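You operate a simulated robot arm through the tools that you are given. There is no shell and no other tool.

You run a simulated robot arm. Do the job below in one go: nothing can be reset, and whatever is moved stays where it is left.

Task
Dip two strips in the tiny beaker: purple clip into the STRIPS tin, orange clip into the KEEP tin.
Fine: both lids on; the third strip stays dry in its block; beaker and tins stay.
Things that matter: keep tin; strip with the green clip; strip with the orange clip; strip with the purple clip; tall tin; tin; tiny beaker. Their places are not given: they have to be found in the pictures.

The check looks at the end state, three seconds after you hand in, the way a careful person would. Anything else that was tipped, shoved, dropped, spilled or broken makes it a failure. Lids that push on must go on centred and level and be pressed home; caps that screw on are set level and turned clockwise until they are tight.

Robot
A 7-joint arm with a two-finger parallel gripper, fixed in place. Base frame: the origin is on the floor under the middle of its stand, x ahead of it, y to its left, z up; the work surface is at about z = 95. Readings come in cm, rad, newtons and seconds.
With the tool pointing down near the work surface it reaches from about 36 to 88 cm from the base axis. Its first joint turns from -2.496 to 2.496 rad. Payload 3 kg.
The tool frame sits at the grasp point between the pads (the TCP): z along the fingers, y along the line on which they close. The tips reach 3 cm beyond it. Largest opening 9.4 cm; finger width 2.8, thickness 1; the body of the gripper, 5 by 9.6 cm, starts 5.5 cm behind the TCP.
Orientation is told as [roll, pitch, yaw] about the base's x, y, z axes, in that order, counted from this pose: with the fingers straight down and closing along the base's y, the tool's x points along the base's -x, its y along +y and its z along -z.

Tools
- The arm moves only by the tool play_rows. Its argument "moves" is a list of rows, each a list of 7 numbers: the turn, a rotation vector about the tool's x, y, z in rad, then the shift along the tool's x, y, z in cm, then the closure, from 0 (fully open) to 1 (shut). In form: [[ax, ay, az, dx, dy, dz, gripper], ...]. A call has 1 to 20 rows; each row is the pose to reach, as a shift and turn from the pose commanded when the call began, along the tool's axes at that moment. Each row takes 0.2 s and may step no farther than 5 cm and 0.15 rad from the row before; otherwise, or with a gripper value out of range, the whole call is refused. A pose out of reach is approached as far as the arm can. The call stops where the force on the tool passes 40 N (or 10 N more than at its start, if that is more) or the arm is blocked; 0.2 s more then pass. Each finger travels about 7.2 cm/s and halts on what it meets, pressing with about 34 N; the grip force reading is that of the motor and also rises with nothing between the fingers. The clock runs only during rows and for 0.2 s after the last one: add rows that repeat a pose to give the fingers time. The reply holds the time, the measured pose of the TCP, the force on the tool along the base axes, the opening and the grip force, in the units named above and with some noise, with the torque about the TCP (base axes, N m) and any sound that the robot's microphone picked up, and new pictures: "show" is both (left out), scene, wrist or none.
- Cameras (640 x 400 px; columns grow to the right, rows downward): "scene" is fixed at [22.55, -65.32, 159.74]; the picture's right is [0.90, -0.45, 0.00], its down [-0.17, -0.35, -0.92] and it looks along [0.41, 0.83, -0.39] (base axes); focal length 309 px, centre (320, 200). "wrist" rides on the gripper at [7.6, 1.4, -10.3] in the tool frame; the picture's right is [-0.18, 0.98, 0.00], its down [-0.75, -0.14, -0.64] and it looks along [-0.63, -0.12, 0.77] (tool axes); focal length 243 px, centre (320, 200).
- point_at(camera, pixels): there is no depth. For up to 12 entries [column, row, z] of the newest picture of that camera ("zoom" is the newest enlarged one), the place [x, y] in the base frame at which the ray of that pixel passes the height z, good to about 0.2 cm, but the place of the scene camera against the robot may be out by one fixed shift of up to 2.5 cm in any direction. The clock stands still meanwhile.
- close_up(camera, box): a new picture of the part [left, top, right, bottom] of that camera's present view, enlarged. The clock stands still meanwhile.
- sign_off(): hands the job in; it is judged then, once.

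Unless the task says otherwise, let go and move clear before handing in.

The tools are called after "Request:" as name(argument=value, ...) on one line, values as JSON. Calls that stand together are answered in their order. play_rows: Moves the arm, as the interface text tells. Its arguments: {"type":"object","properties":{"moves":{"type":"array","items":{"type":"array","items":{"type":"number"}}},"show":{"type":"string","enum":["both","scene","wrist","none"]}},"required":["moves"]} The other tools are called the same way: point_at (camera, pixels) gives the place at which the rays of pixels pass given heights; close_up (camera, box) takes an enlarged picture of a part of a camera's view; sign_off () hands the job in.

At the start:

```text
clock: 0.0
eef_pos: [49.64, 23.44, 127.7]
tcp_rot: [0.0, 0.002, 0.001]
wrist_force: [0.5, -0.5, -0.9]
torque: [-0.01, 0.01, 0.02]
opening: 9.4
finger_force: 0.0
```

scene: 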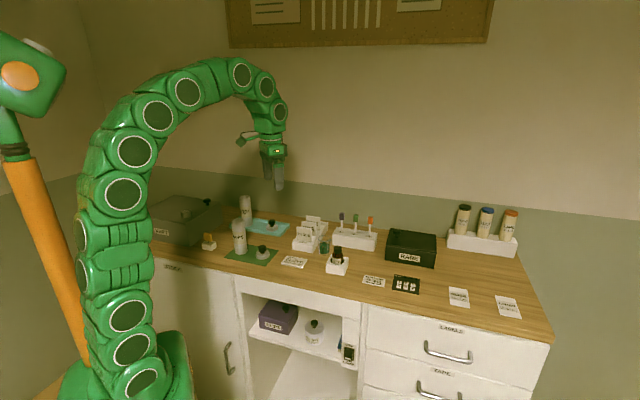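
wrist: 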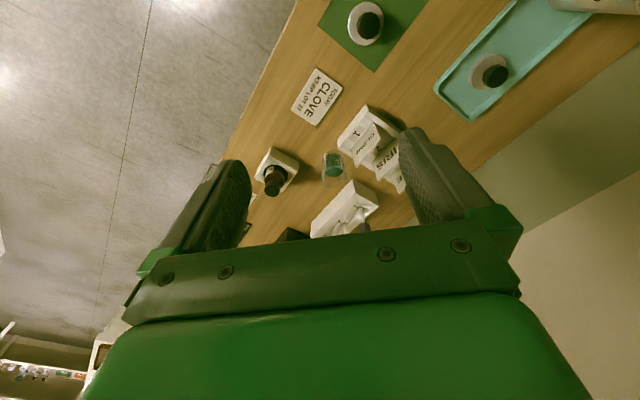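

The scene shows a bench with tins around (150-280, 190-260), a strip block near (355,235), and a tiny beaker near (323,247). I'll zoom in on several parts to identify each object before moving.

Request:
close_up(camera="scene", box=[200, 180, 400, 305])

Request:
close_up(camera="scene", box=[140, 180, 300, 280])

Request:
close_up(camera="scene", box=[280, 200, 400, 275])

Request:
close_up(camera="wrist", box=[220, 0, 640, 260])

Request:
close_up(camera="scene", box=[340, 190, 560, 328])

```text
3.20 times, centred on (300, 242) of scene
```

zoom: 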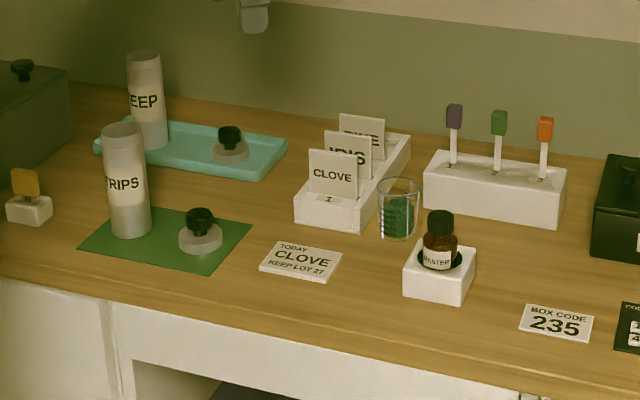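

```text
4.00 times, centred on (220, 230) of scene
```

zoom: 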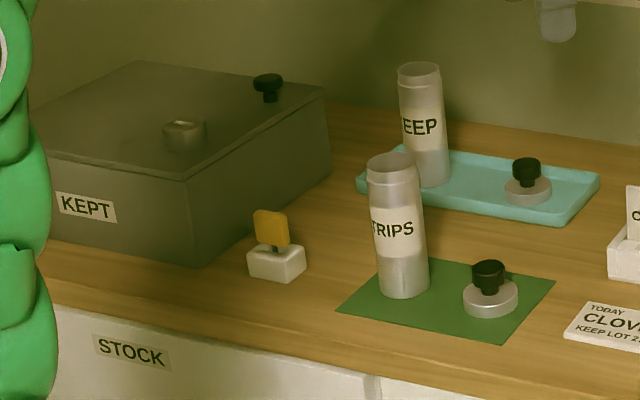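

```text
5.33 times, centred on (340, 238) of scene
```

zoom: 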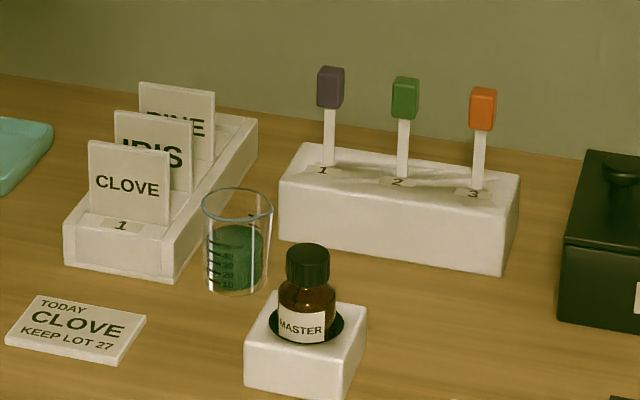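

```text
1.52 times, centred on (430, 130) of wrist
```

zoom: 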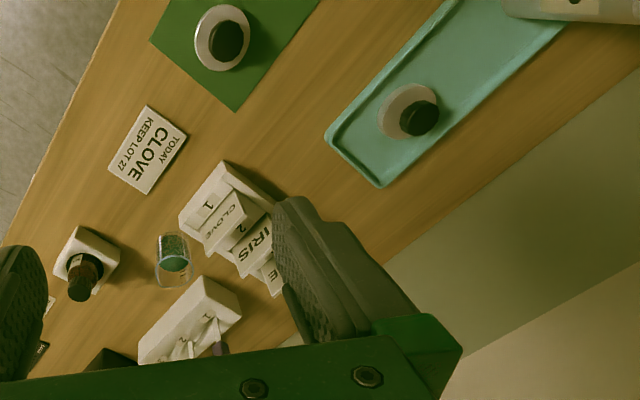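

```text
2.90 times, centred on (450, 259) of scene
```

zoom: 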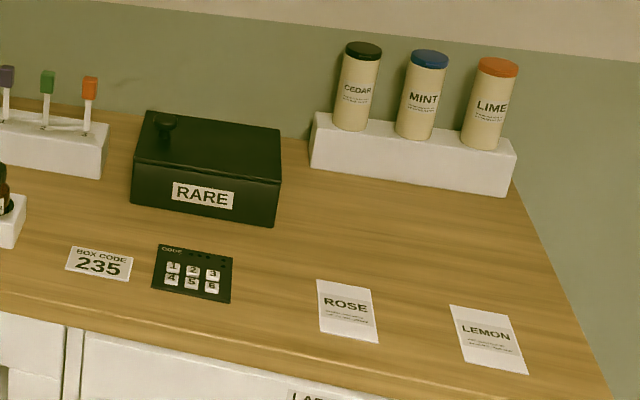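

The purple/green/orange clips stand in the white block (1,2,3) at about (342,217), (356,219), (371,221). The tiny beaker with green liquid is at (324,247). The open tins STRIPS (239,240) and KEEP (246,208) have their lids beside them at (263,252) and (271,225). Next I'll get rough base positions from both cameras.

Request:
point_at(camera="scene", pixels=[[324, 254, 95], [240, 253, 95], [247, 226, 95], [263, 256, 95], [271, 229, 95], [345, 247, 95], [367, 251, 95], [293, 263, 95], [336, 274, 95], [209, 248, 95]])

Request:
point_at(camera="wrist", pixels=[[335, 180, 95], [364, 22, 97], [489, 72, 97], [317, 97, 95], [333, 164, 98], [281, 165, 95]])

```text
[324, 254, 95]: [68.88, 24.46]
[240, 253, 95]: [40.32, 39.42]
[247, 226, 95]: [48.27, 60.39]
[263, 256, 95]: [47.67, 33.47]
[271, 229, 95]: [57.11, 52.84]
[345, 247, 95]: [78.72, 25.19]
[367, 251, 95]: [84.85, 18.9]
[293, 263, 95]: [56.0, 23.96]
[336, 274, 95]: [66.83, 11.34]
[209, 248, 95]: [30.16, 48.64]
```

```text
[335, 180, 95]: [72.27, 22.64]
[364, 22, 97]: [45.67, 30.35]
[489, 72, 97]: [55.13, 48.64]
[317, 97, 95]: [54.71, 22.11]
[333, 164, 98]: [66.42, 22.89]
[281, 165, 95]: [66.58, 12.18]
```

The wrist camera puts the CLOVE card at (54.7,22.1) and the scene camera at (56.0,24.0), so the scene shift is about (+1.3,+1.9). I'll move forward and down toward the strip block to measure it with the wrist camera.

Request:
play_rows(moves=[[0, 0, 0, -2.1, -0.9, 2.0, 0], [0, 0, 0, -4.2, -1.7, 4.0, 0], [0, 0, 0, -6.3, -2.6, 6.0, 0], [0, 0, 0, -8.4, -3.4, 7.7, 0], [0, 0, 0, -8.4, -3.4, 7.7, 0]], show="both")

```text
clock: 1.2
eef_pos: [58.12, 20.03, 119.98]
tcp_rot: [0.0, 0.001, 0.0]
wrist_force: [0.5, 0.7, 0.1]
torque: [0.04, 0.0, -0.02]
opening: 9.42
finger_force: 0.0
```

scene: 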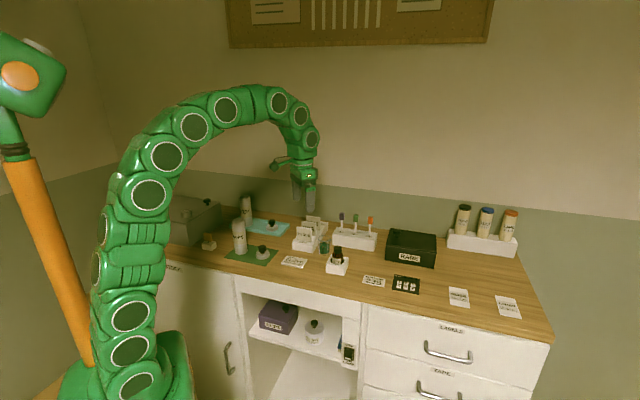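
wrist: 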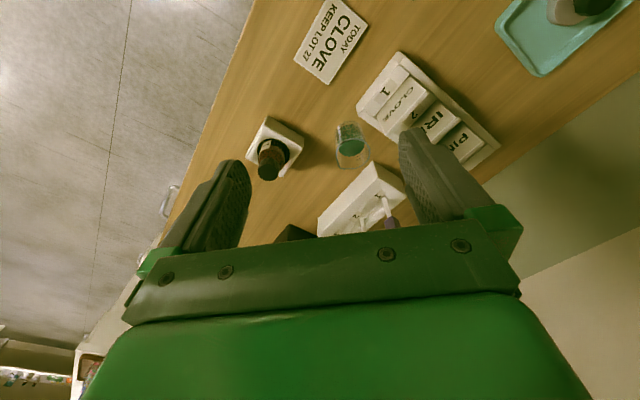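

The block now shows at about (360,205) in the wrist view and the beaker at (350,150). I'll take enlarged views and measure.

Request:
close_up(camera="wrist", box=[240, 100, 440, 240])

Request:
close_up(camera="scene", box=[300, 200, 396, 260])

```text
2.86 times, centred on (340, 170) of wrist
```

zoom: 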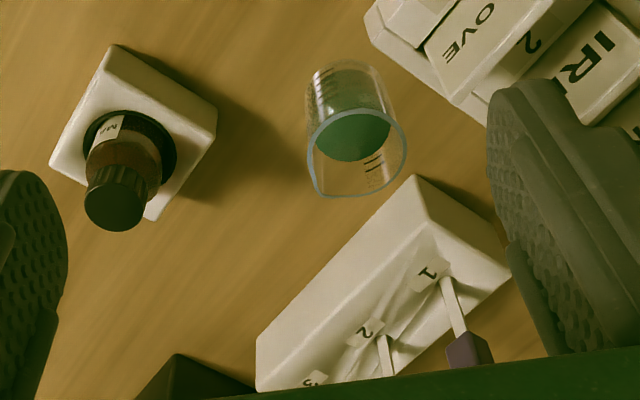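

```text
6.67 times, centred on (348, 230) of scene
```

zoom: 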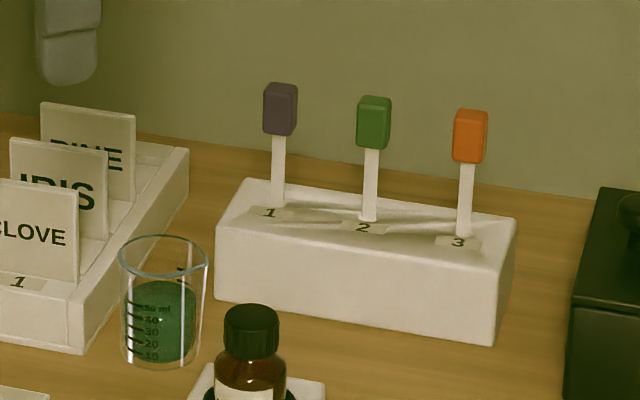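

The block faces are hard to separate at this scale, so I'll zoom tighter on the block and beaker in the wrist view.

Request:
close_up(camera="wrist", box=[305, 150, 425, 235])

Request:
close_up(camera="wrist", box=[320, 110, 390, 175])

```text
4.71 times, centred on (365, 192) of wrist
```

zoom: 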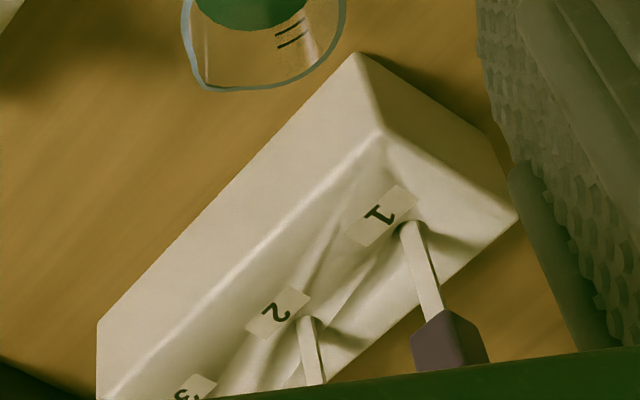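

```text
6.15 times, centred on (355, 142) of wrist
```

zoom: 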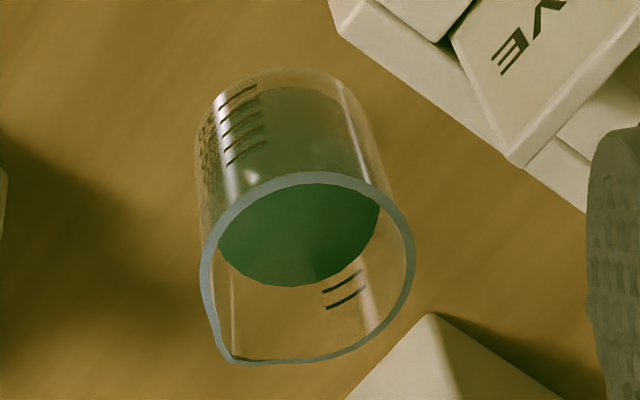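

I'll triangulate beaker, block, and clip positions by projecting the same features from both cameras at several heights.

Request:
point_at(camera="scene", pixels=[[324.0, 252.5, 95], [324.5, 238.2, 100], [324.5, 238.2, 101], [324.5, 238.2, 102], [341.9, 230.9, 100], [355.4, 233, 100], [369.3, 235.2, 100], [342, 217, 107], [356, 218.9, 107], [370.4, 220.9, 107], [341.9, 230.9, 101], [369.3, 235.2, 101]])

Request:
point_at(camera="wrist", pixels=[[353.05, 152.6, 100], [353.05, 152.6, 101], [353.05, 152.6, 102], [372.2, 160.8, 95], [378.5, 176.5, 100], [378.5, 176.5, 101], [384.5, 197.3, 100], [384.5, 197.3, 101], [362.5, 218, 100], [391.5, 215.5, 105], [391.5, 215.5, 107], [318, 217.4, 95]])

```text
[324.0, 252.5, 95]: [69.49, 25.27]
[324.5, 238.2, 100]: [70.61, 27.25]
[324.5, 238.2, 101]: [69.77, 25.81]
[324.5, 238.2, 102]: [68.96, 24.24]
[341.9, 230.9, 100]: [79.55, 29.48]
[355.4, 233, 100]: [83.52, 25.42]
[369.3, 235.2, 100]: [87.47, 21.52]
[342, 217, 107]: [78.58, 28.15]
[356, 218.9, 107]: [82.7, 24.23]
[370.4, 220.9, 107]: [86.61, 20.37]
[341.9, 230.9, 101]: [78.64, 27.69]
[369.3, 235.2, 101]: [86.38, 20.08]
```

```text
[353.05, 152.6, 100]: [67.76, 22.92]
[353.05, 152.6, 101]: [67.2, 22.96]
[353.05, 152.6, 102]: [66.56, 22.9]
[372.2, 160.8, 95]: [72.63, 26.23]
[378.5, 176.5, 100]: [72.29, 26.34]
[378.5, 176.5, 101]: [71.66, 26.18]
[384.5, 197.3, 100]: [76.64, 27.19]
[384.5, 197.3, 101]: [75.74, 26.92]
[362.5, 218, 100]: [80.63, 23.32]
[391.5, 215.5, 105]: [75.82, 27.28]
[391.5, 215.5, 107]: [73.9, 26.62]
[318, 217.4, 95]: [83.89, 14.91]
```

The block's near corner triangulates to (72.6,26.2) with its top at z≈99.6. The slots are at about (76.9,27.3), (80.9,23.5) and (84.9,19.6), so the row runs at -45°. I'll yaw +45° and hover above the purple clip, high enough to clear it, to refine its position.

Request:
play_rows(moves=[[0, 0, -0.1122, -2.7, 1.04, 0.7, 0], [0, 0, -0.2244, -5.4, 2.08, 1.4, 0], [0, 0, -0.3366, -8.1, 3.12, 2.1, 0], [0, 0, -0.4488, -10.8, 4.16, 2.8, 0], [0, 0, -0.561, -13.5, 5.2, 3.5, 0], [0, 0, -0.6732, -16.2, 6.24, 4.2, 0], [0, 0, -0.7854, -18.8, 7.27, 5.0, 0], [0, 0, -0.7854, -18.8, 7.27, 5.0, 0]], show="both")

```text
clock: 3.0
eef_pos: [76.62, 27.12, 114.19]
tcp_rot: [0.002, 0.0, 0.787]
wrist_force: [0.2, -0.1, 0.4]
torque: [-0.03, -0.01, 0.0]
opening: 9.42
finger_force: 0.1
out of reach, approached as far as the arm can: row 7, 8
```

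scene: 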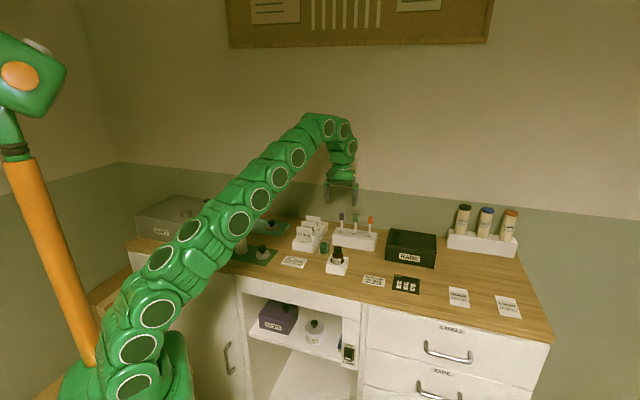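
wrist: 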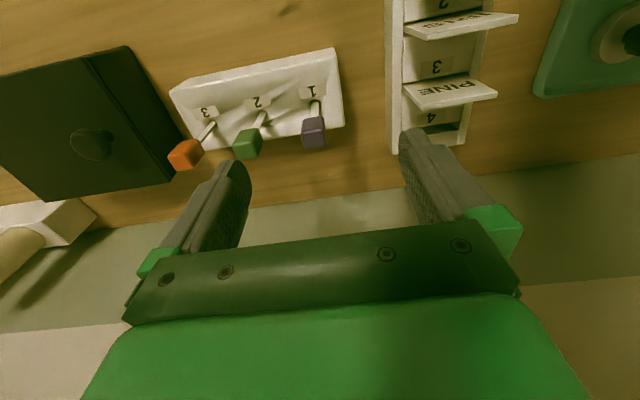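

The reach limit shows up here: at r=81.3 the arm stops at z=114. Orange sits farther out, so it may need a tilted tool. The clips are clear at (314,132), (248,144) and (185,155), so I'll zoom in to measure them.

Request:
close_up(camera="wrist", box=[160, 40, 360, 180])

Request:
close_up(camera="scene", box=[310, 170, 406, 260])

```text
2.86 times, centred on (260, 110) of wrist
```

zoom: 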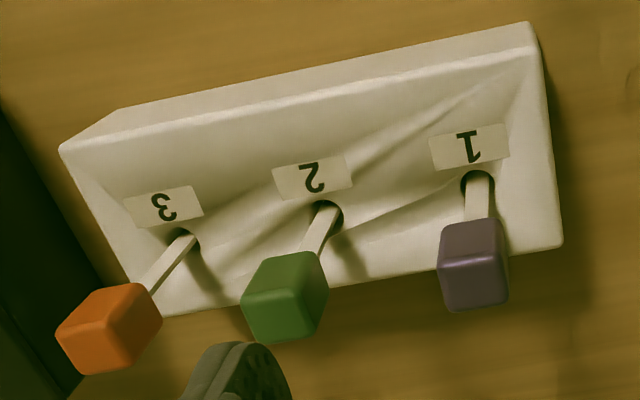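

```text
4.44 times, centred on (358, 215) of scene
```

zoom: 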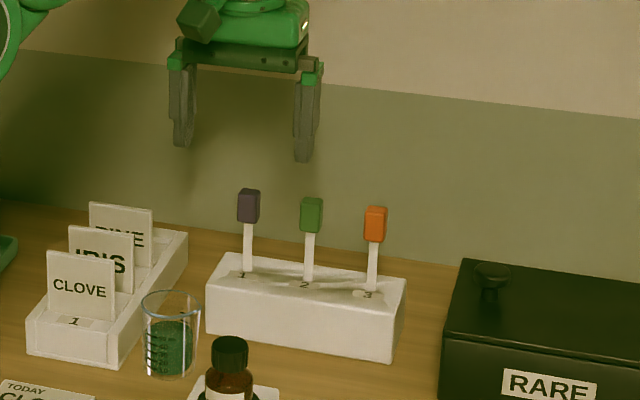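

I'll project the slots and clip tops at candidate heights. The true clip height is where the clip top lies directly above its slot.

Request:
point_at(camera="wrist", pixels=[[315.6, 104.1, 99.6], [261.7, 114.5, 99.6], [212.4, 124.0, 99.6], [313.5, 140.8, 106], [313.5, 140.8, 107], [247.8, 150.2, 106], [247.8, 150.2, 107], [186.6, 159, 106], [186.6, 159, 107], [393.6, 47.9, 99.6], [168.8, 92.0, 99.6], [345, 126, 99.6]])

Request:
point_at(camera="scene", pixels=[[341.5, 230.9, 99.6], [369.3, 235.2, 99.6]])

```text
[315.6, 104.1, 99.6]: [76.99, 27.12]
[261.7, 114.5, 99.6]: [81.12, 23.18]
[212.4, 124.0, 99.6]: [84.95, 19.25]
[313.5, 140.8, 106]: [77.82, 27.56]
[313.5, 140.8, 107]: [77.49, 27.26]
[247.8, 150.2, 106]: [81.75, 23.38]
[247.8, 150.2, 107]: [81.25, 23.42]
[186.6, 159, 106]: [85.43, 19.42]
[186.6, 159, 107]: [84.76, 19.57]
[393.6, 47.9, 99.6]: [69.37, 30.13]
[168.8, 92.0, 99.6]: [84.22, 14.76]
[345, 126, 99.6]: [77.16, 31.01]
```

```text
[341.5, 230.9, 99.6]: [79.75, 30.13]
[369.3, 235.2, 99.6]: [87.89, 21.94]
```

Purple's slot is at (77.0,27.1), green's at (81.1,23.2) and orange's at (84.95,19.25), with clip tops near z≈107. I'll narrow the fingers and come down to just above the purple clip to check the centring.

Request:
play_rows(moves=[[0, 0, 0, 0, 0, 1.0, 0.3], [0, 0, 0, 0, 0, 2.0, 0.55], [0, 0, 0, 0, 0, 3.0, 0.55], [0, 0, 0, 0, 0, 3.0, 0.55]], show="wrist")

```text
clock: 4.0
eef_pos: [76.46, 27.16, 111.13]
tcp_rot: [0.0, 0.001, 0.785]
wrist_force: [-0.5, -0.5, 0.1]
torque: [0.02, -0.03, -0.01]
opening: 4.23
finger_force: 0.1
```

wrist: 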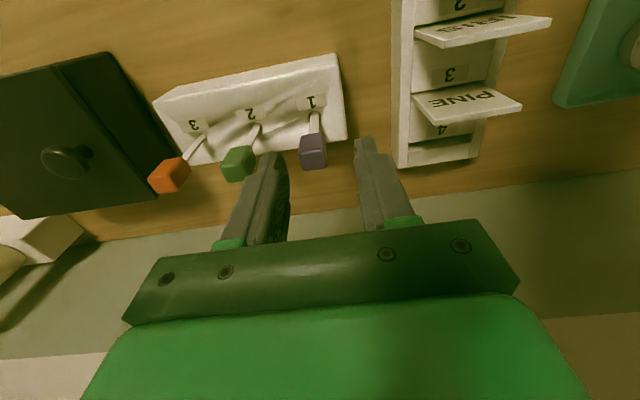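

The fingers at (270,165) and (365,150) straddle the purple clip at (313,150). I'll zoom to refine the offset.

Request:
close_up(camera="wrist", box=[230, 70, 390, 180])

Request:
point_at(camera="wrist", pixels=[[315, 115, 99.6], [313, 157, 107], [320, 158, 108.1], [320, 187, 111.1]])

```text
3.64 times, centred on (310, 125) of wrist
```

zoom: 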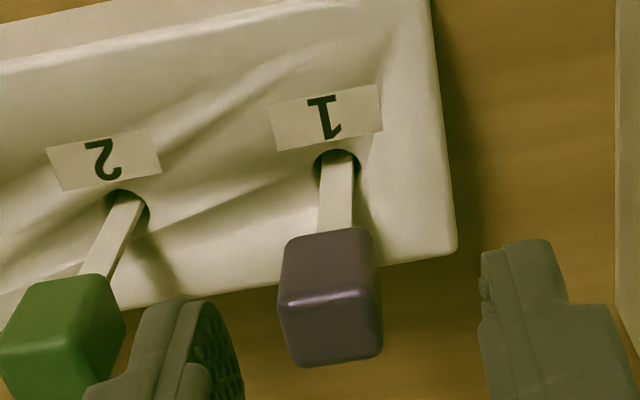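

```text
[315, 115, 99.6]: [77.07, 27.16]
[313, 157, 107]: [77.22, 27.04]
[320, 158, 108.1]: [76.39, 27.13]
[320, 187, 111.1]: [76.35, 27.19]
```

The clip top sits at about (77.2,27.1), roughly 0.7 cm ahead of the TCP. I'll shift and lower to z≈106.6 so the fingers straddle the clip, then check before closing.

Request:
play_rows(moves=[[0, 0, 0, -0.48, -0.5, 0, 0.55], [0, 0, 0, -0.48, -0.5, 1.0, 0.55], [0, 0, 0, -0.48, -0.5, 2.0, 0.55], [0, 0, 0, -0.48, -0.5, 3.0, 0.55], [0, 0, 0, -0.48, -0.5, 4.0, 0.55], [0, 0, 0, -0.48, -0.5, 4.5, 0.55], [0, 0, 0, -0.48, -0.5, 4.5, 0.55]], show="both")

Request:
close_up(camera="wrist", box=[230, 90, 400, 210])

Request:
close_up(camera="scene", box=[310, 180, 406, 260])

```text
clock: 5.6
eef_pos: [77.12, 27.16, 106.66]
tcp_rot: [-0.001, -0.001, 0.785]
wrist_force: [0.4, -0.7, -0.6]
torque: [0.01, -0.03, -0.05]
opening: 4.24
finger_force: 0.1
```

scene: 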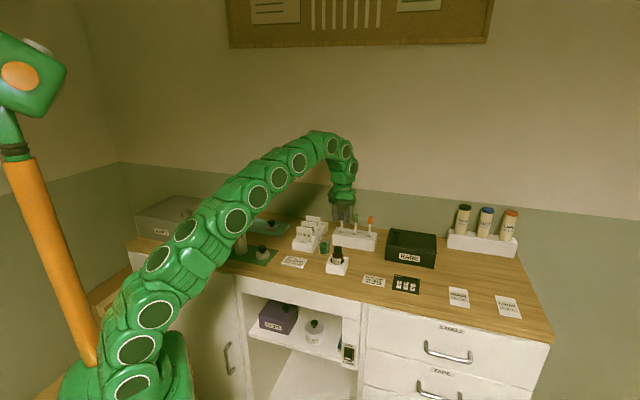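
wrist: 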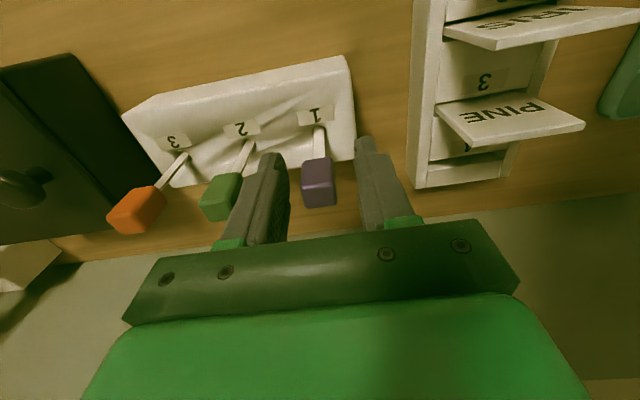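

```text
3.33 times, centred on (315, 150) of wrist
```

zoom: 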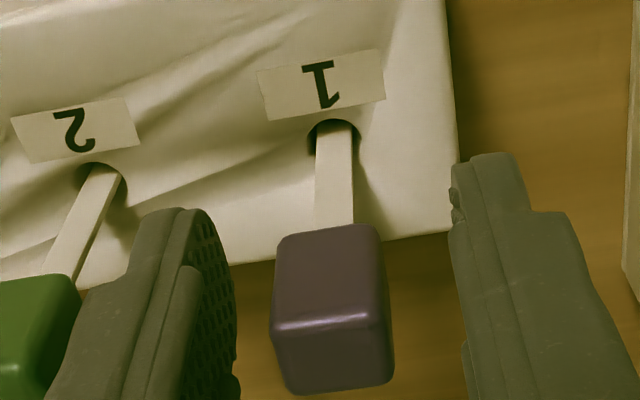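

```text
5.00 times, centred on (358, 220) of scene
```

zoom: 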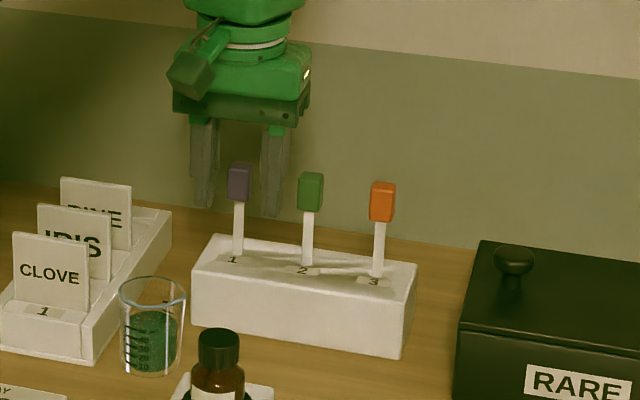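

The fingers straddle the clip, and the clip sits about 0.2 cm toward the left finger (zoom gaps at 237–272 and 392–450). I'll nudge by -0.2 along tool y and close.

Request:
play_rows(moves=[[0, 0, 0, 0, -0.2, 0, 0.55], [0, 0, 0, 0, -0.2, 0, 0.7], [0, 0, 0, 0, -0.2, 0, 0.8], [0, 0, 0, 0, -0.2, 0, 1.0], [0, 0, 0, 0, -0.2, 0, 1.0], [0, 0, 0, 0, -0.2, 0, 1.0]], show="wrist")

Request:
close_up(camera="wrist", box=[230, 90, 400, 210])

```text
clock: 7.0
eef_pos: [77.4, 27.13, 106.68]
tcp_rot: [0.0, 0.001, 0.786]
wrist_force: [-0.1, 0.4, 0.8]
torque: [0.04, -0.01, 0.0]
opening: 1.67
finger_force: 34.0
```

wrist: 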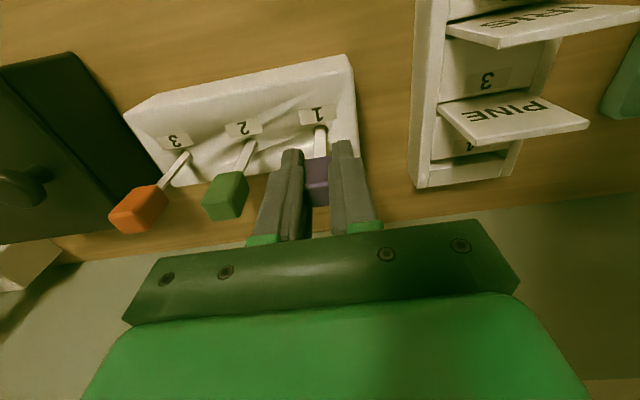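

```text
3.33 times, centred on (315, 150) of wrist
```

zoom: 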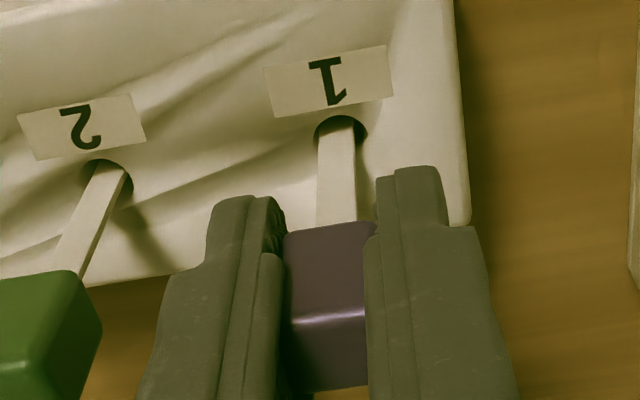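

The grip is firm: opening 1.67, force 34 N, strip upright at (336,170) in the zoom. I'll lift straight up 5 cm.

Request:
play_rows(moves=[[0, 0, 0, 0, 0, -0.6, 1], [0, 0, 0, 0, 0, -1.2, 1], [0, 0, 0, 0, 0, -1.8, 1], [0, 0, 0, 0, 0, -2.4, 1], [0, 0, 0, 0, 0, -3.0, 1], [0, 0, 0, 0, 0, -3.6, 1], [0, 0, 0, 0, 0, -4.2, 1], [0, 0, 0, 0, 0, -4.8, 1], [0, 0, 0, 0, 0, -5.2, 1]], show="both")

Request:
close_up(camera="scene", box=[310, 180, 406, 260])

Request:
close_up(camera="wrist", box=[230, 70, 400, 190])

```text
clock: 9.0
eef_pos: [77.38, 27.04, 111.83]
tcp_rot: [0.0, -0.001, 0.785]
wrist_force: [-0.4, 0.4, 0.0]
torque: [0.02, -0.06, -0.03]
opening: 1.63
finger_force: 33.9
```

scene: 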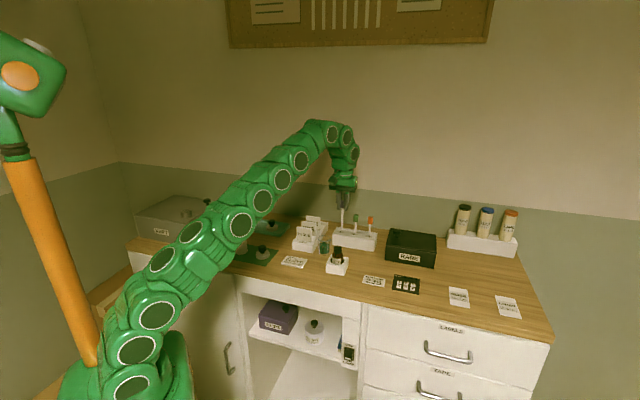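
wrist: 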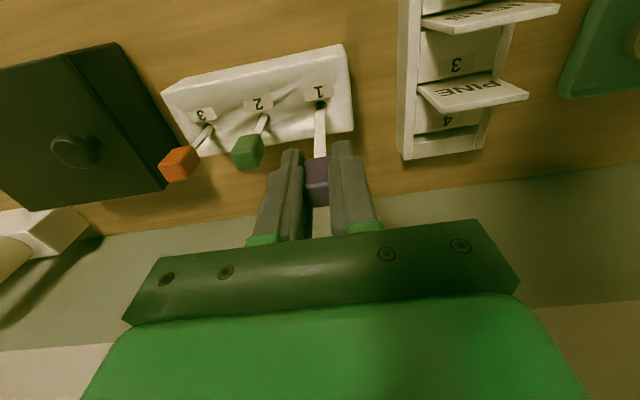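

```text
5.00 times, centred on (358, 220) of scene
```

zoom: 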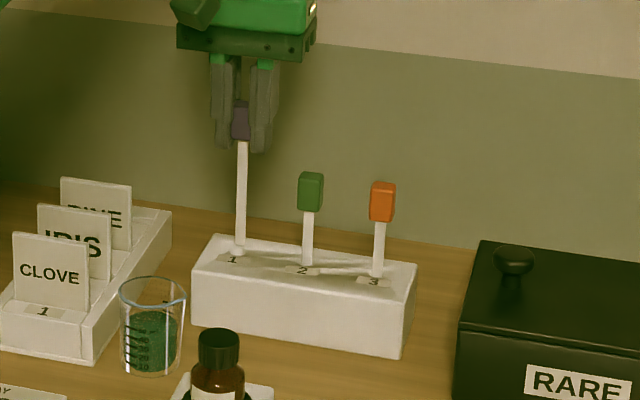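

```text
3.33 times, centred on (315, 130) of wrist
```

zoom: 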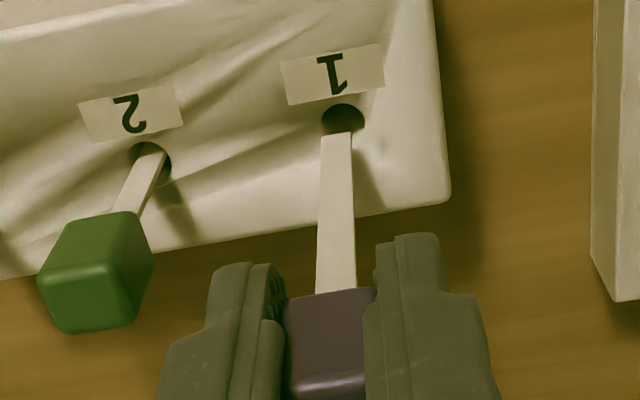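

The strip is out of its slot: its end shows at (336,133) in the zoom, just clear of the hole. I'll find the height of the strip's tip from the wrist ray.

Request:
point_at(camera="wrist", pixels=[[319.8, 110.2, 99], [319.8, 110.2, 100], [319.8, 110.2, 101], [319.8, 110.2, 102], [319.8, 157, 108], [319.8, 157, 109]])

```text
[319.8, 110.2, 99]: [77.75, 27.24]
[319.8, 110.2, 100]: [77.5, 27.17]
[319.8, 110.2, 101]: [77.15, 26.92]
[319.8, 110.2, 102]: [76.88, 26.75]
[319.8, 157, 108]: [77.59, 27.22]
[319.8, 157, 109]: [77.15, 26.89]
```

The strip tip is about 11.5 cm below the TCP (z≈100.3). I'll rise while moving inward over the beaker at about (67.1,22.95), keeping the tip above the rim at z≈101.3.

Request:
play_rows(moves=[[0, 0, 0, 0.8, 0.34, -0.9, 1], [0, 0, 0, 1.8, 0.77, -2.0, 1], [0, 0, 0, 3.2, 1.36, -3.3, 1], [0, 0, 0, 4.8, 2.05, -4.6, 1], [0, 0, 0, 6.6, 2.81, -5.2, 1], [0, 0, 0, 8.4, 3.58, -5.2, 1], [0, 0, 0, 10.11, 4.31, -5.2, 1], [0, 0, 0, 10.11, 4.31, -5.2, 1]], show="both")

Request:
close_up(camera="wrist", box=[230, 60, 400, 180])

Request:
close_up(camera="scene", box=[280, 180, 376, 260])

```text
clock: 10.8
eef_pos: [67.09, 23.12, 117.19]
tcp_rot: [0.0, 0.0, 0.784]
wrist_force: [0.2, 0.2, -0.1]
torque: [0.01, -0.01, -0.01]
opening: 1.65
finger_force: 34.2
```

scene: 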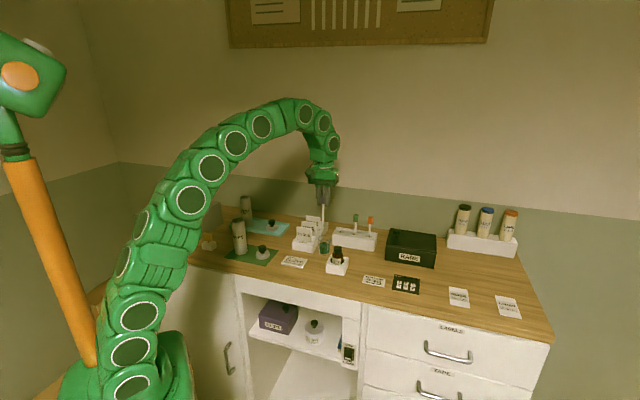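
wrist: 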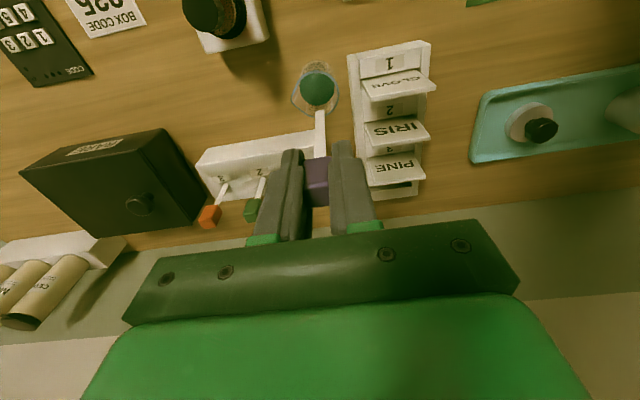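

```text
3.33 times, centred on (315, 120) of wrist
```

zoom: 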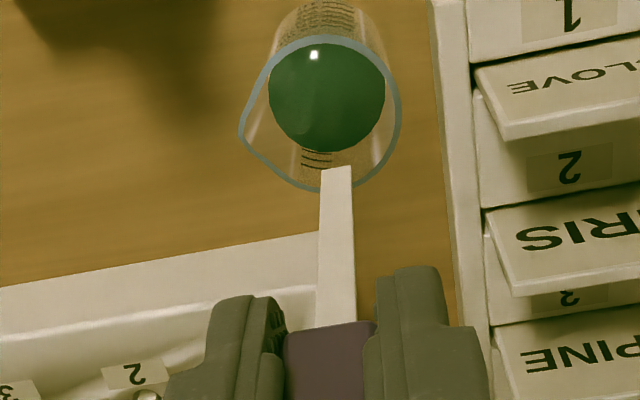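

```text
5.00 times, centred on (328, 220) of scene
```

zoom: 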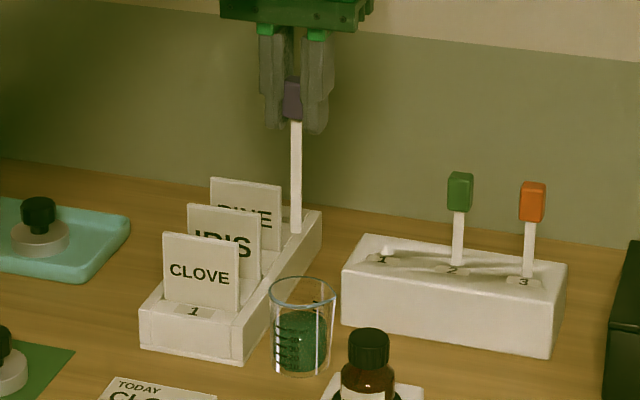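

The strip tip at (337,168) in the zoom hangs just short of the beaker's rim circle, centred at about (325,112). I'll get the beaker centre from this view.

Request:
point_at(camera="wrist", pixels=[[316.5, 93.6, 101], [316.5, 93.6, 101.5], [317.1, 89.1, 98], [317.1, 89.1, 99], [316.5, 70.5, 101.3], [317, 117, 101.3], [339, 93.6, 101.3], [320.3, 110.5, 105], [320.3, 110.5, 106], [321, 63, 95]])

```text
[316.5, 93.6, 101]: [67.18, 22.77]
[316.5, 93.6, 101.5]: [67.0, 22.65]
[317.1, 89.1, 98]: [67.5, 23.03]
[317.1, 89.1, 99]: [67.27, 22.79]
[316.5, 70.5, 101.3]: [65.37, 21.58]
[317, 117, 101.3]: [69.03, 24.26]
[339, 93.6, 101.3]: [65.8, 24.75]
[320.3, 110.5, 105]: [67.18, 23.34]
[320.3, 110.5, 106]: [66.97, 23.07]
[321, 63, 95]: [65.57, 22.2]
```

The beaker centre is (67.15,22.85) and the tip is about 11.6 cm below the TCP. I'll centre and lower to TCP z≈108.4, which puts the tip at about 96.8, below the liquid surface at ~98.5.

Request:
play_rows(moves=[[0, 0, 0, 0.15, -0.23, 0, 1], [0, 0, 0, 0.15, -0.23, 1.2, 1], [0, 0, 0, 0.15, -0.23, 2.4, 1], [0, 0, 0, 0.15, -0.23, 3.6, 1], [0, 0, 0, 0.15, -0.23, 4.8, 1], [0, 0, 0, 0.15, -0.23, 5.8, 1], [0, 0, 0, 0.15, -0.23, 6.8, 1], [0, 0, 0, 0.15, -0.23, 7.6, 1], [0, 0, 0, 0.15, -0.23, 8.3, 1], [0, 0, 0, 0.15, -0.23, 8.8, 1], [0, 0, 0, 0.15, -0.23, 8.8, 1]], show="both")

Request:
close_up(camera="wrist", box=[240, 60, 400, 180])

Request:
close_up(camera="scene", box=[290, 205, 360, 265])

```text
clock: 13.2
eef_pos: [67.28, 22.62, 108.41]
tcp_rot: [0.002, 0.001, 0.786]
wrist_force: [-0.9, 0.8, -0.5]
torque: [0.0, 0.03, -0.01]
opening: 1.63
finger_force: 34.3
```

scene: 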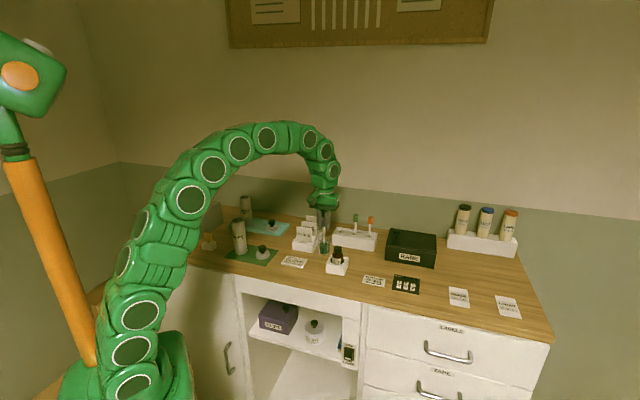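
wrist: 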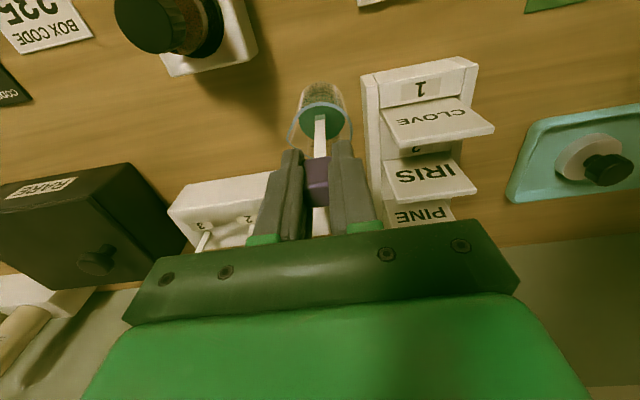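

```text
3.33 times, centred on (320, 120) of wrist
```

zoom: 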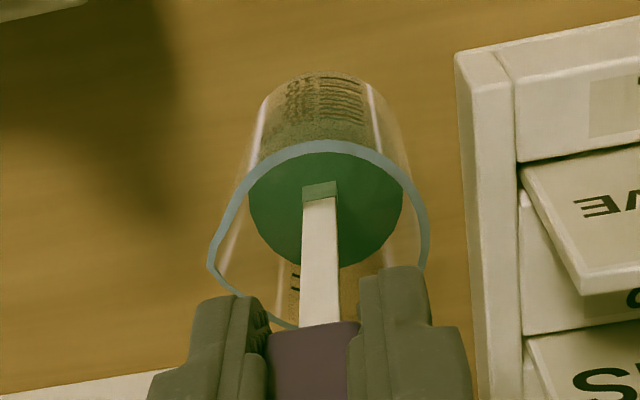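

```text
6.67 times, centred on (325, 235) of scene
```

zoom: 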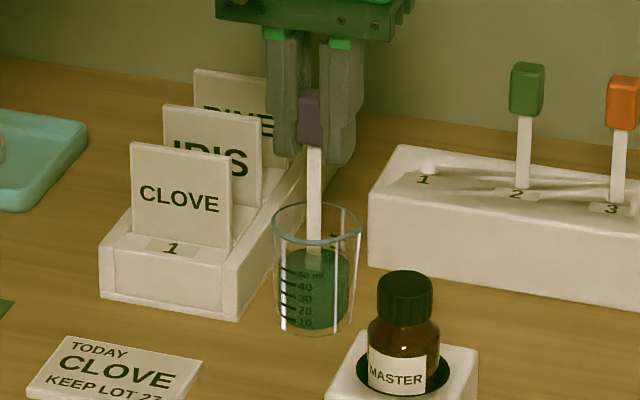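

The tip is in the liquid, with the green section at (320,190) in the zoom and no force change. I'll go 0.6 cm deeper and hold briefly for a thorough dip.

Request:
play_rows(moves=[[0, 0, 0, 0, 0.1, 0.2, 1], [0, 0, 0, 0, 0.1, 0.4, 1], [0, 0, 0, 0, 0.1, 0.6, 1], [0, 0, 0, 0, 0.1, 0.6, 1], [0, 0, 0, 0, 0.1, 0.6, 1], [0, 0, 0, 0, 0.1, 0.6, 1], [0, 0, 0, 0, 0.1, 0.6, 1], [0, 0, 0, 0, 0.1, 0.6, 1]], show="wrist")

Request:
close_up(camera="wrist", box=[240, 60, 400, 180])

```text
clock: 15.0
eef_pos: [67.18, 22.77, 107.74]
tcp_rot: [0.001, -0.002, 0.787]
wrist_force: [0.3, 0.3, 0.1]
torque: [-0.04, -0.01, 0.0]
opening: 1.68
finger_force: 34.0
```

wrist: 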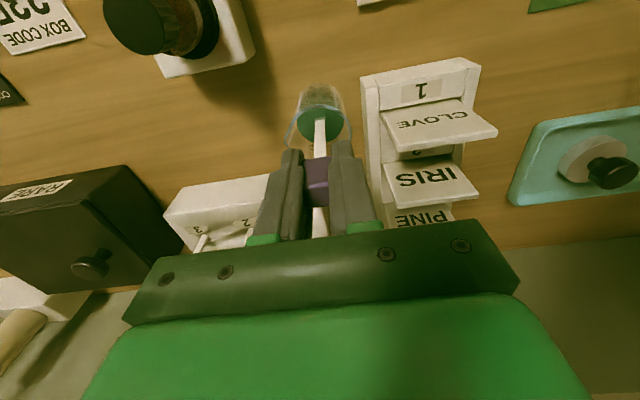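

```text
3.33 times, centred on (320, 120) of wrist
```

zoom: 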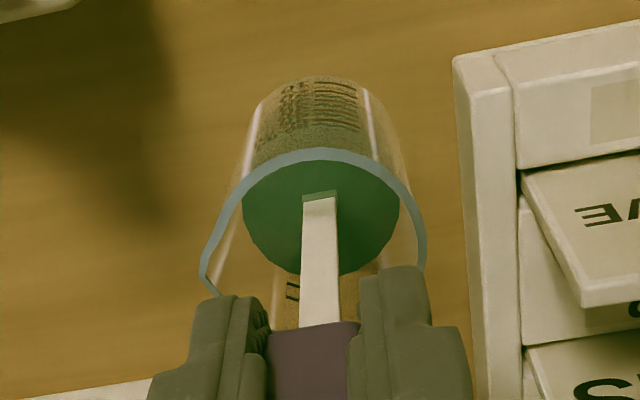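

The force stays near zero and the strip is submerged. I'll lift clear of the beaker and check that the tip is wet.

Request:
play_rows(moves=[[0, 0, 0, 0, 0, -0.8, 1], [0, 0, 0, 0, 0, -1.8, 1], [0, 0, 0, 0, 0, -2.8, 1], [0, 0, 0, 0, 0, -3.8, 1], [0, 0, 0, 0, 0, -5.0, 1], [0, 0, 0, 0, 0, -6.2, 1], [0, 0, 0, 0, 0, -7.4, 1], [0, 0, 0, 0, 0, -8.6, 1], [0, 0, 0, 0, 0, -10.0, 1], [0, 0, 0, 0, 0, -10.0, 1]], show="wrist")

Request:
close_up(camera="wrist", box=[240, 60, 400, 180])

Request:
close_up(camera="scene", box=[290, 190, 370, 260])

```text
clock: 17.2
eef_pos: [67.16, 22.8, 117.74]
tcp_rot: [0.0, -0.001, 0.786]
wrist_force: [0.3, 0.3, -0.7]
torque: [0.01, -0.04, -0.04]
opening: 1.68
finger_force: 33.8
```

wrist: 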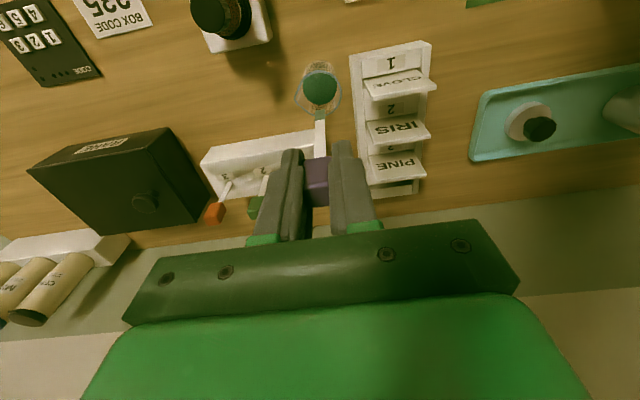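

```text
3.33 times, centred on (320, 120) of wrist
```

zoom: 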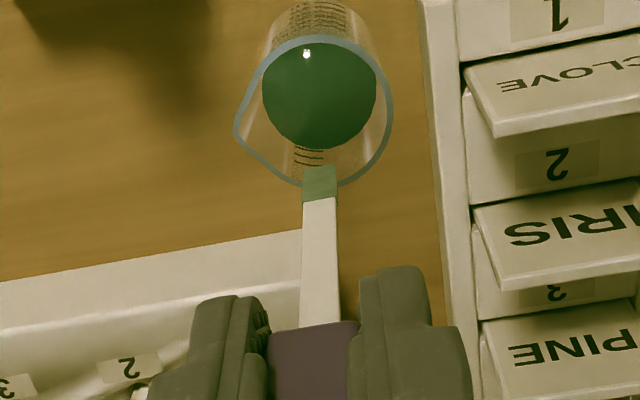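

```text
5.71 times, centred on (330, 225) of scene
```

zoom: 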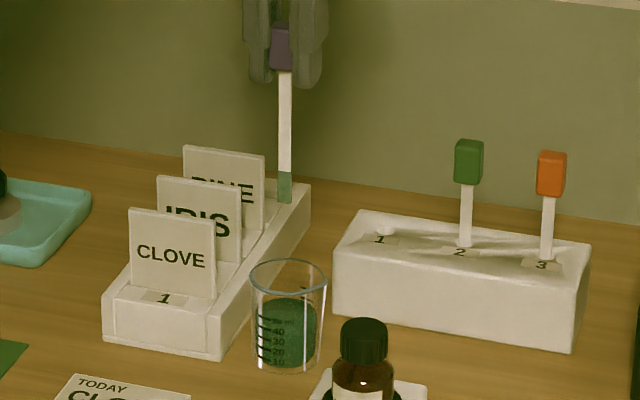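

The tip is stained green over about 2 cm, so the dip worked. I'll raise the arm and carry the strip to above the STRIPS tin, which I estimate at (38.7,37.2) with its rim near z≈107.6.

Request:
play_rows(moves=[[0, 0, 0, 0, 0, -2.5, 1], [0, 0, 0, 0.3, 1.0, -5.0, 1], [0, 0, 0, 1.2, 4.0, -5.5, 1], [0, 0, 0, 2.4, 7.5, -5.5, 1], [0, 0, 0, 3.6, 11.0, -5.5, 1], [0, 0, 0, 4.8, 14.5, -5.5, 1], [0, 0, 0, 6.0, 18.0, -5.5, 1], [0, 0, 0, 7.2, 21.5, -5.5, 1], [0, 0, 0, 8.2, 25.0, -5.5, 1], [0, 0, 0, 9.2, 28.0, -5.5, 1], [0, 0, 0, 9.97, 30.33, -5.5, 1], [0, 0, 0, 9.97, 30.33, -5.5, 1]], show="both")

Request:
close_up(camera="wrist", box=[220, 30, 420, 180])

Request:
close_up(camera="scene", box=[190, 170, 310, 280])

```text
clock: 19.8
eef_pos: [38.68, 37.25, 123.24]
tcp_rot: [-0.001, 0.001, 0.785]
wrist_force: [-0.4, 0.8, -0.1]
torque: [0.04, 0.0, 0.01]
opening: 1.64
finger_force: 34.2
```

scene: 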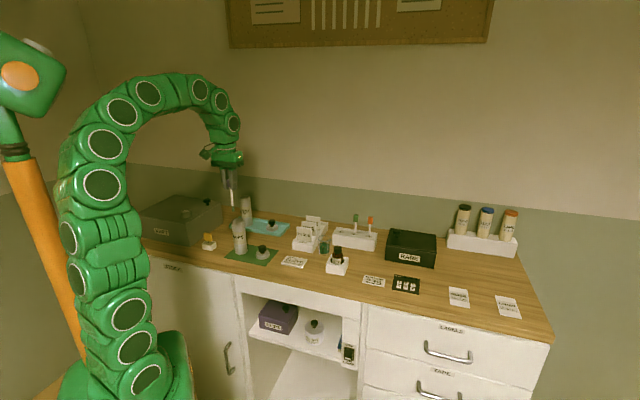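
wrist: 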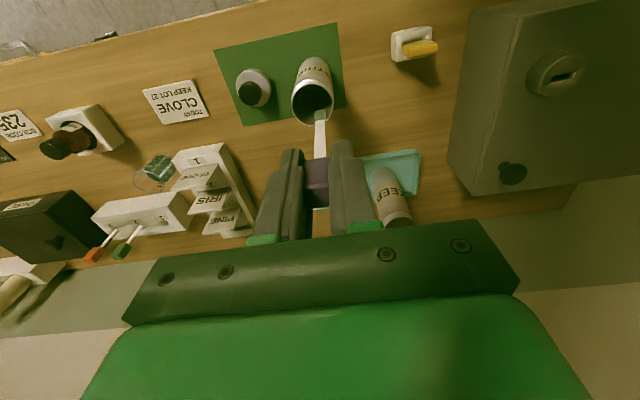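

```text
2.67 times, centred on (320, 105) of wrist
```

zoom: 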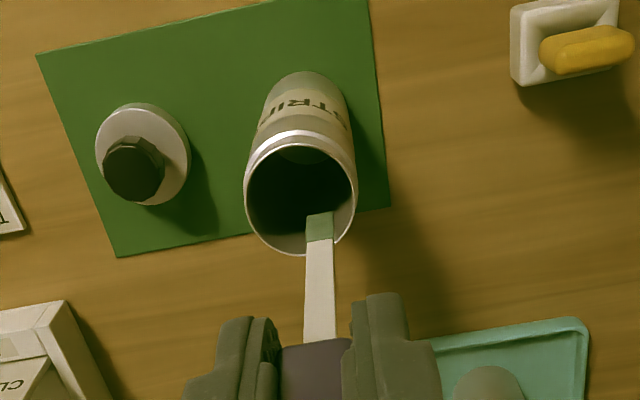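

```text
3.64 times, centred on (250, 225) of scene
```

zoom: 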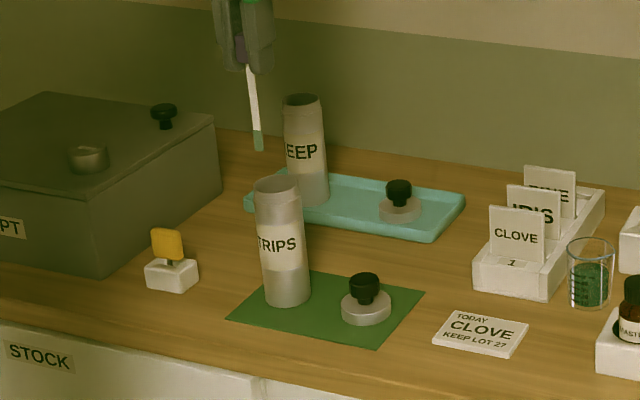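

The STRIPS tin's open mouth is at (313,105) in the wrist view. I'll triangulate its rim height and centre, along with the lid position.

Request:
point_at(camera="wrist", pixels=[[312.9, 104.6, 106], [312.9, 104.6, 107], [312.9, 104.6, 108], [292, 104.6, 107.5], [333.8, 104.6, 107.5], [312.9, 84.5, 107.5], [312.9, 125.6, 107.5], [253.5, 85.5, 96.5], [389, 208, 107.5], [312.5, 57, 95], [333, 59, 95], [297, 59, 95]])

Request:
close_up(camera="wrist", box=[270, 40, 360, 140])

Request:
close_up(camera="scene", box=[215, 205, 285, 265])

```text
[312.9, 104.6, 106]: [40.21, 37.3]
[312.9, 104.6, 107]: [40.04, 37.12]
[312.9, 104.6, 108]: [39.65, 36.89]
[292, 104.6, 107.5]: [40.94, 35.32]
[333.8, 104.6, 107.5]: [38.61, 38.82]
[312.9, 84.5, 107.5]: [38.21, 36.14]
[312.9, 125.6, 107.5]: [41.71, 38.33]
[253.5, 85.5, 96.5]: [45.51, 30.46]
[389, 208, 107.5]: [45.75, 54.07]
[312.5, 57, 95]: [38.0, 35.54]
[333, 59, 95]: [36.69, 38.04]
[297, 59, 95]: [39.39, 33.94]
```

```text
4.00 times, centred on (315, 90) of wrist
```

zoom: 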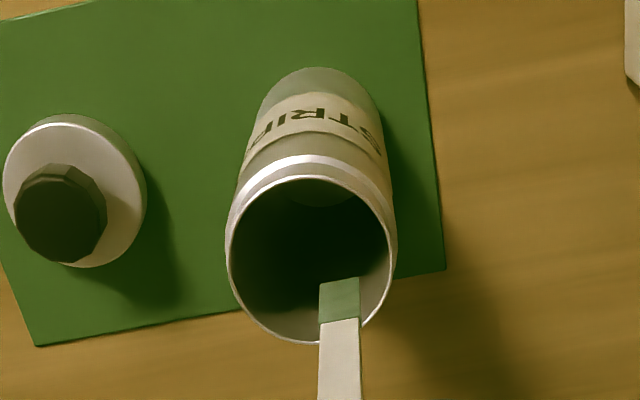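

```text
6.67 times, centred on (250, 235) of scene
```

zoom: 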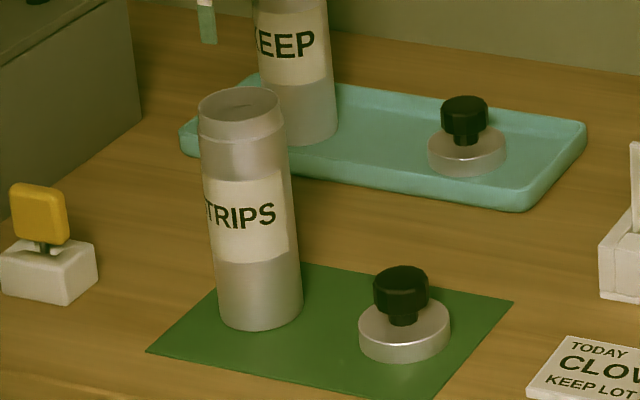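

I'll cross-check the rim height using the scene camera's base and rim centres of the STRIPS tin, and do the same for KEEP.

Request:
point_at(camera="scene", pixels=[[241.5, 252, 95], [238.2, 220.8, 105], [238.2, 220.8, 106], [238.2, 220.8, 107], [238.2, 220.8, 108], [249, 225, 95], [245.5, 197.3, 105], [245.5, 197.3, 106], [245.5, 197.3, 107], [245.5, 197.3, 108]])

Request:
point_at(camera="wrist", pixels=[[312.75, 105.25, 105], [312.75, 105.25, 106], [316, 63, 95], [253.5, 80, 96], [250, 92, 100]])

```text
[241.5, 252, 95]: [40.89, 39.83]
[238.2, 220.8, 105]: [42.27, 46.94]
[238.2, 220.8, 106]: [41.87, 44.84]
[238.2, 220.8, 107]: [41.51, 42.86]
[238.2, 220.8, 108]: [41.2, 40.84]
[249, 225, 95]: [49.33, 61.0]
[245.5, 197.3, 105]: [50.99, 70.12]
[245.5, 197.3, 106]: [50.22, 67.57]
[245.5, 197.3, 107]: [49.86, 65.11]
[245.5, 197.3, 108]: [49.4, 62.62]
```

```text
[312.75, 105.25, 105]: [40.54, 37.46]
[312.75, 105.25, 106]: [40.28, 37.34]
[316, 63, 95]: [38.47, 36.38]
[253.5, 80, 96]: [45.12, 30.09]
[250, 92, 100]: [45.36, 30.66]
```

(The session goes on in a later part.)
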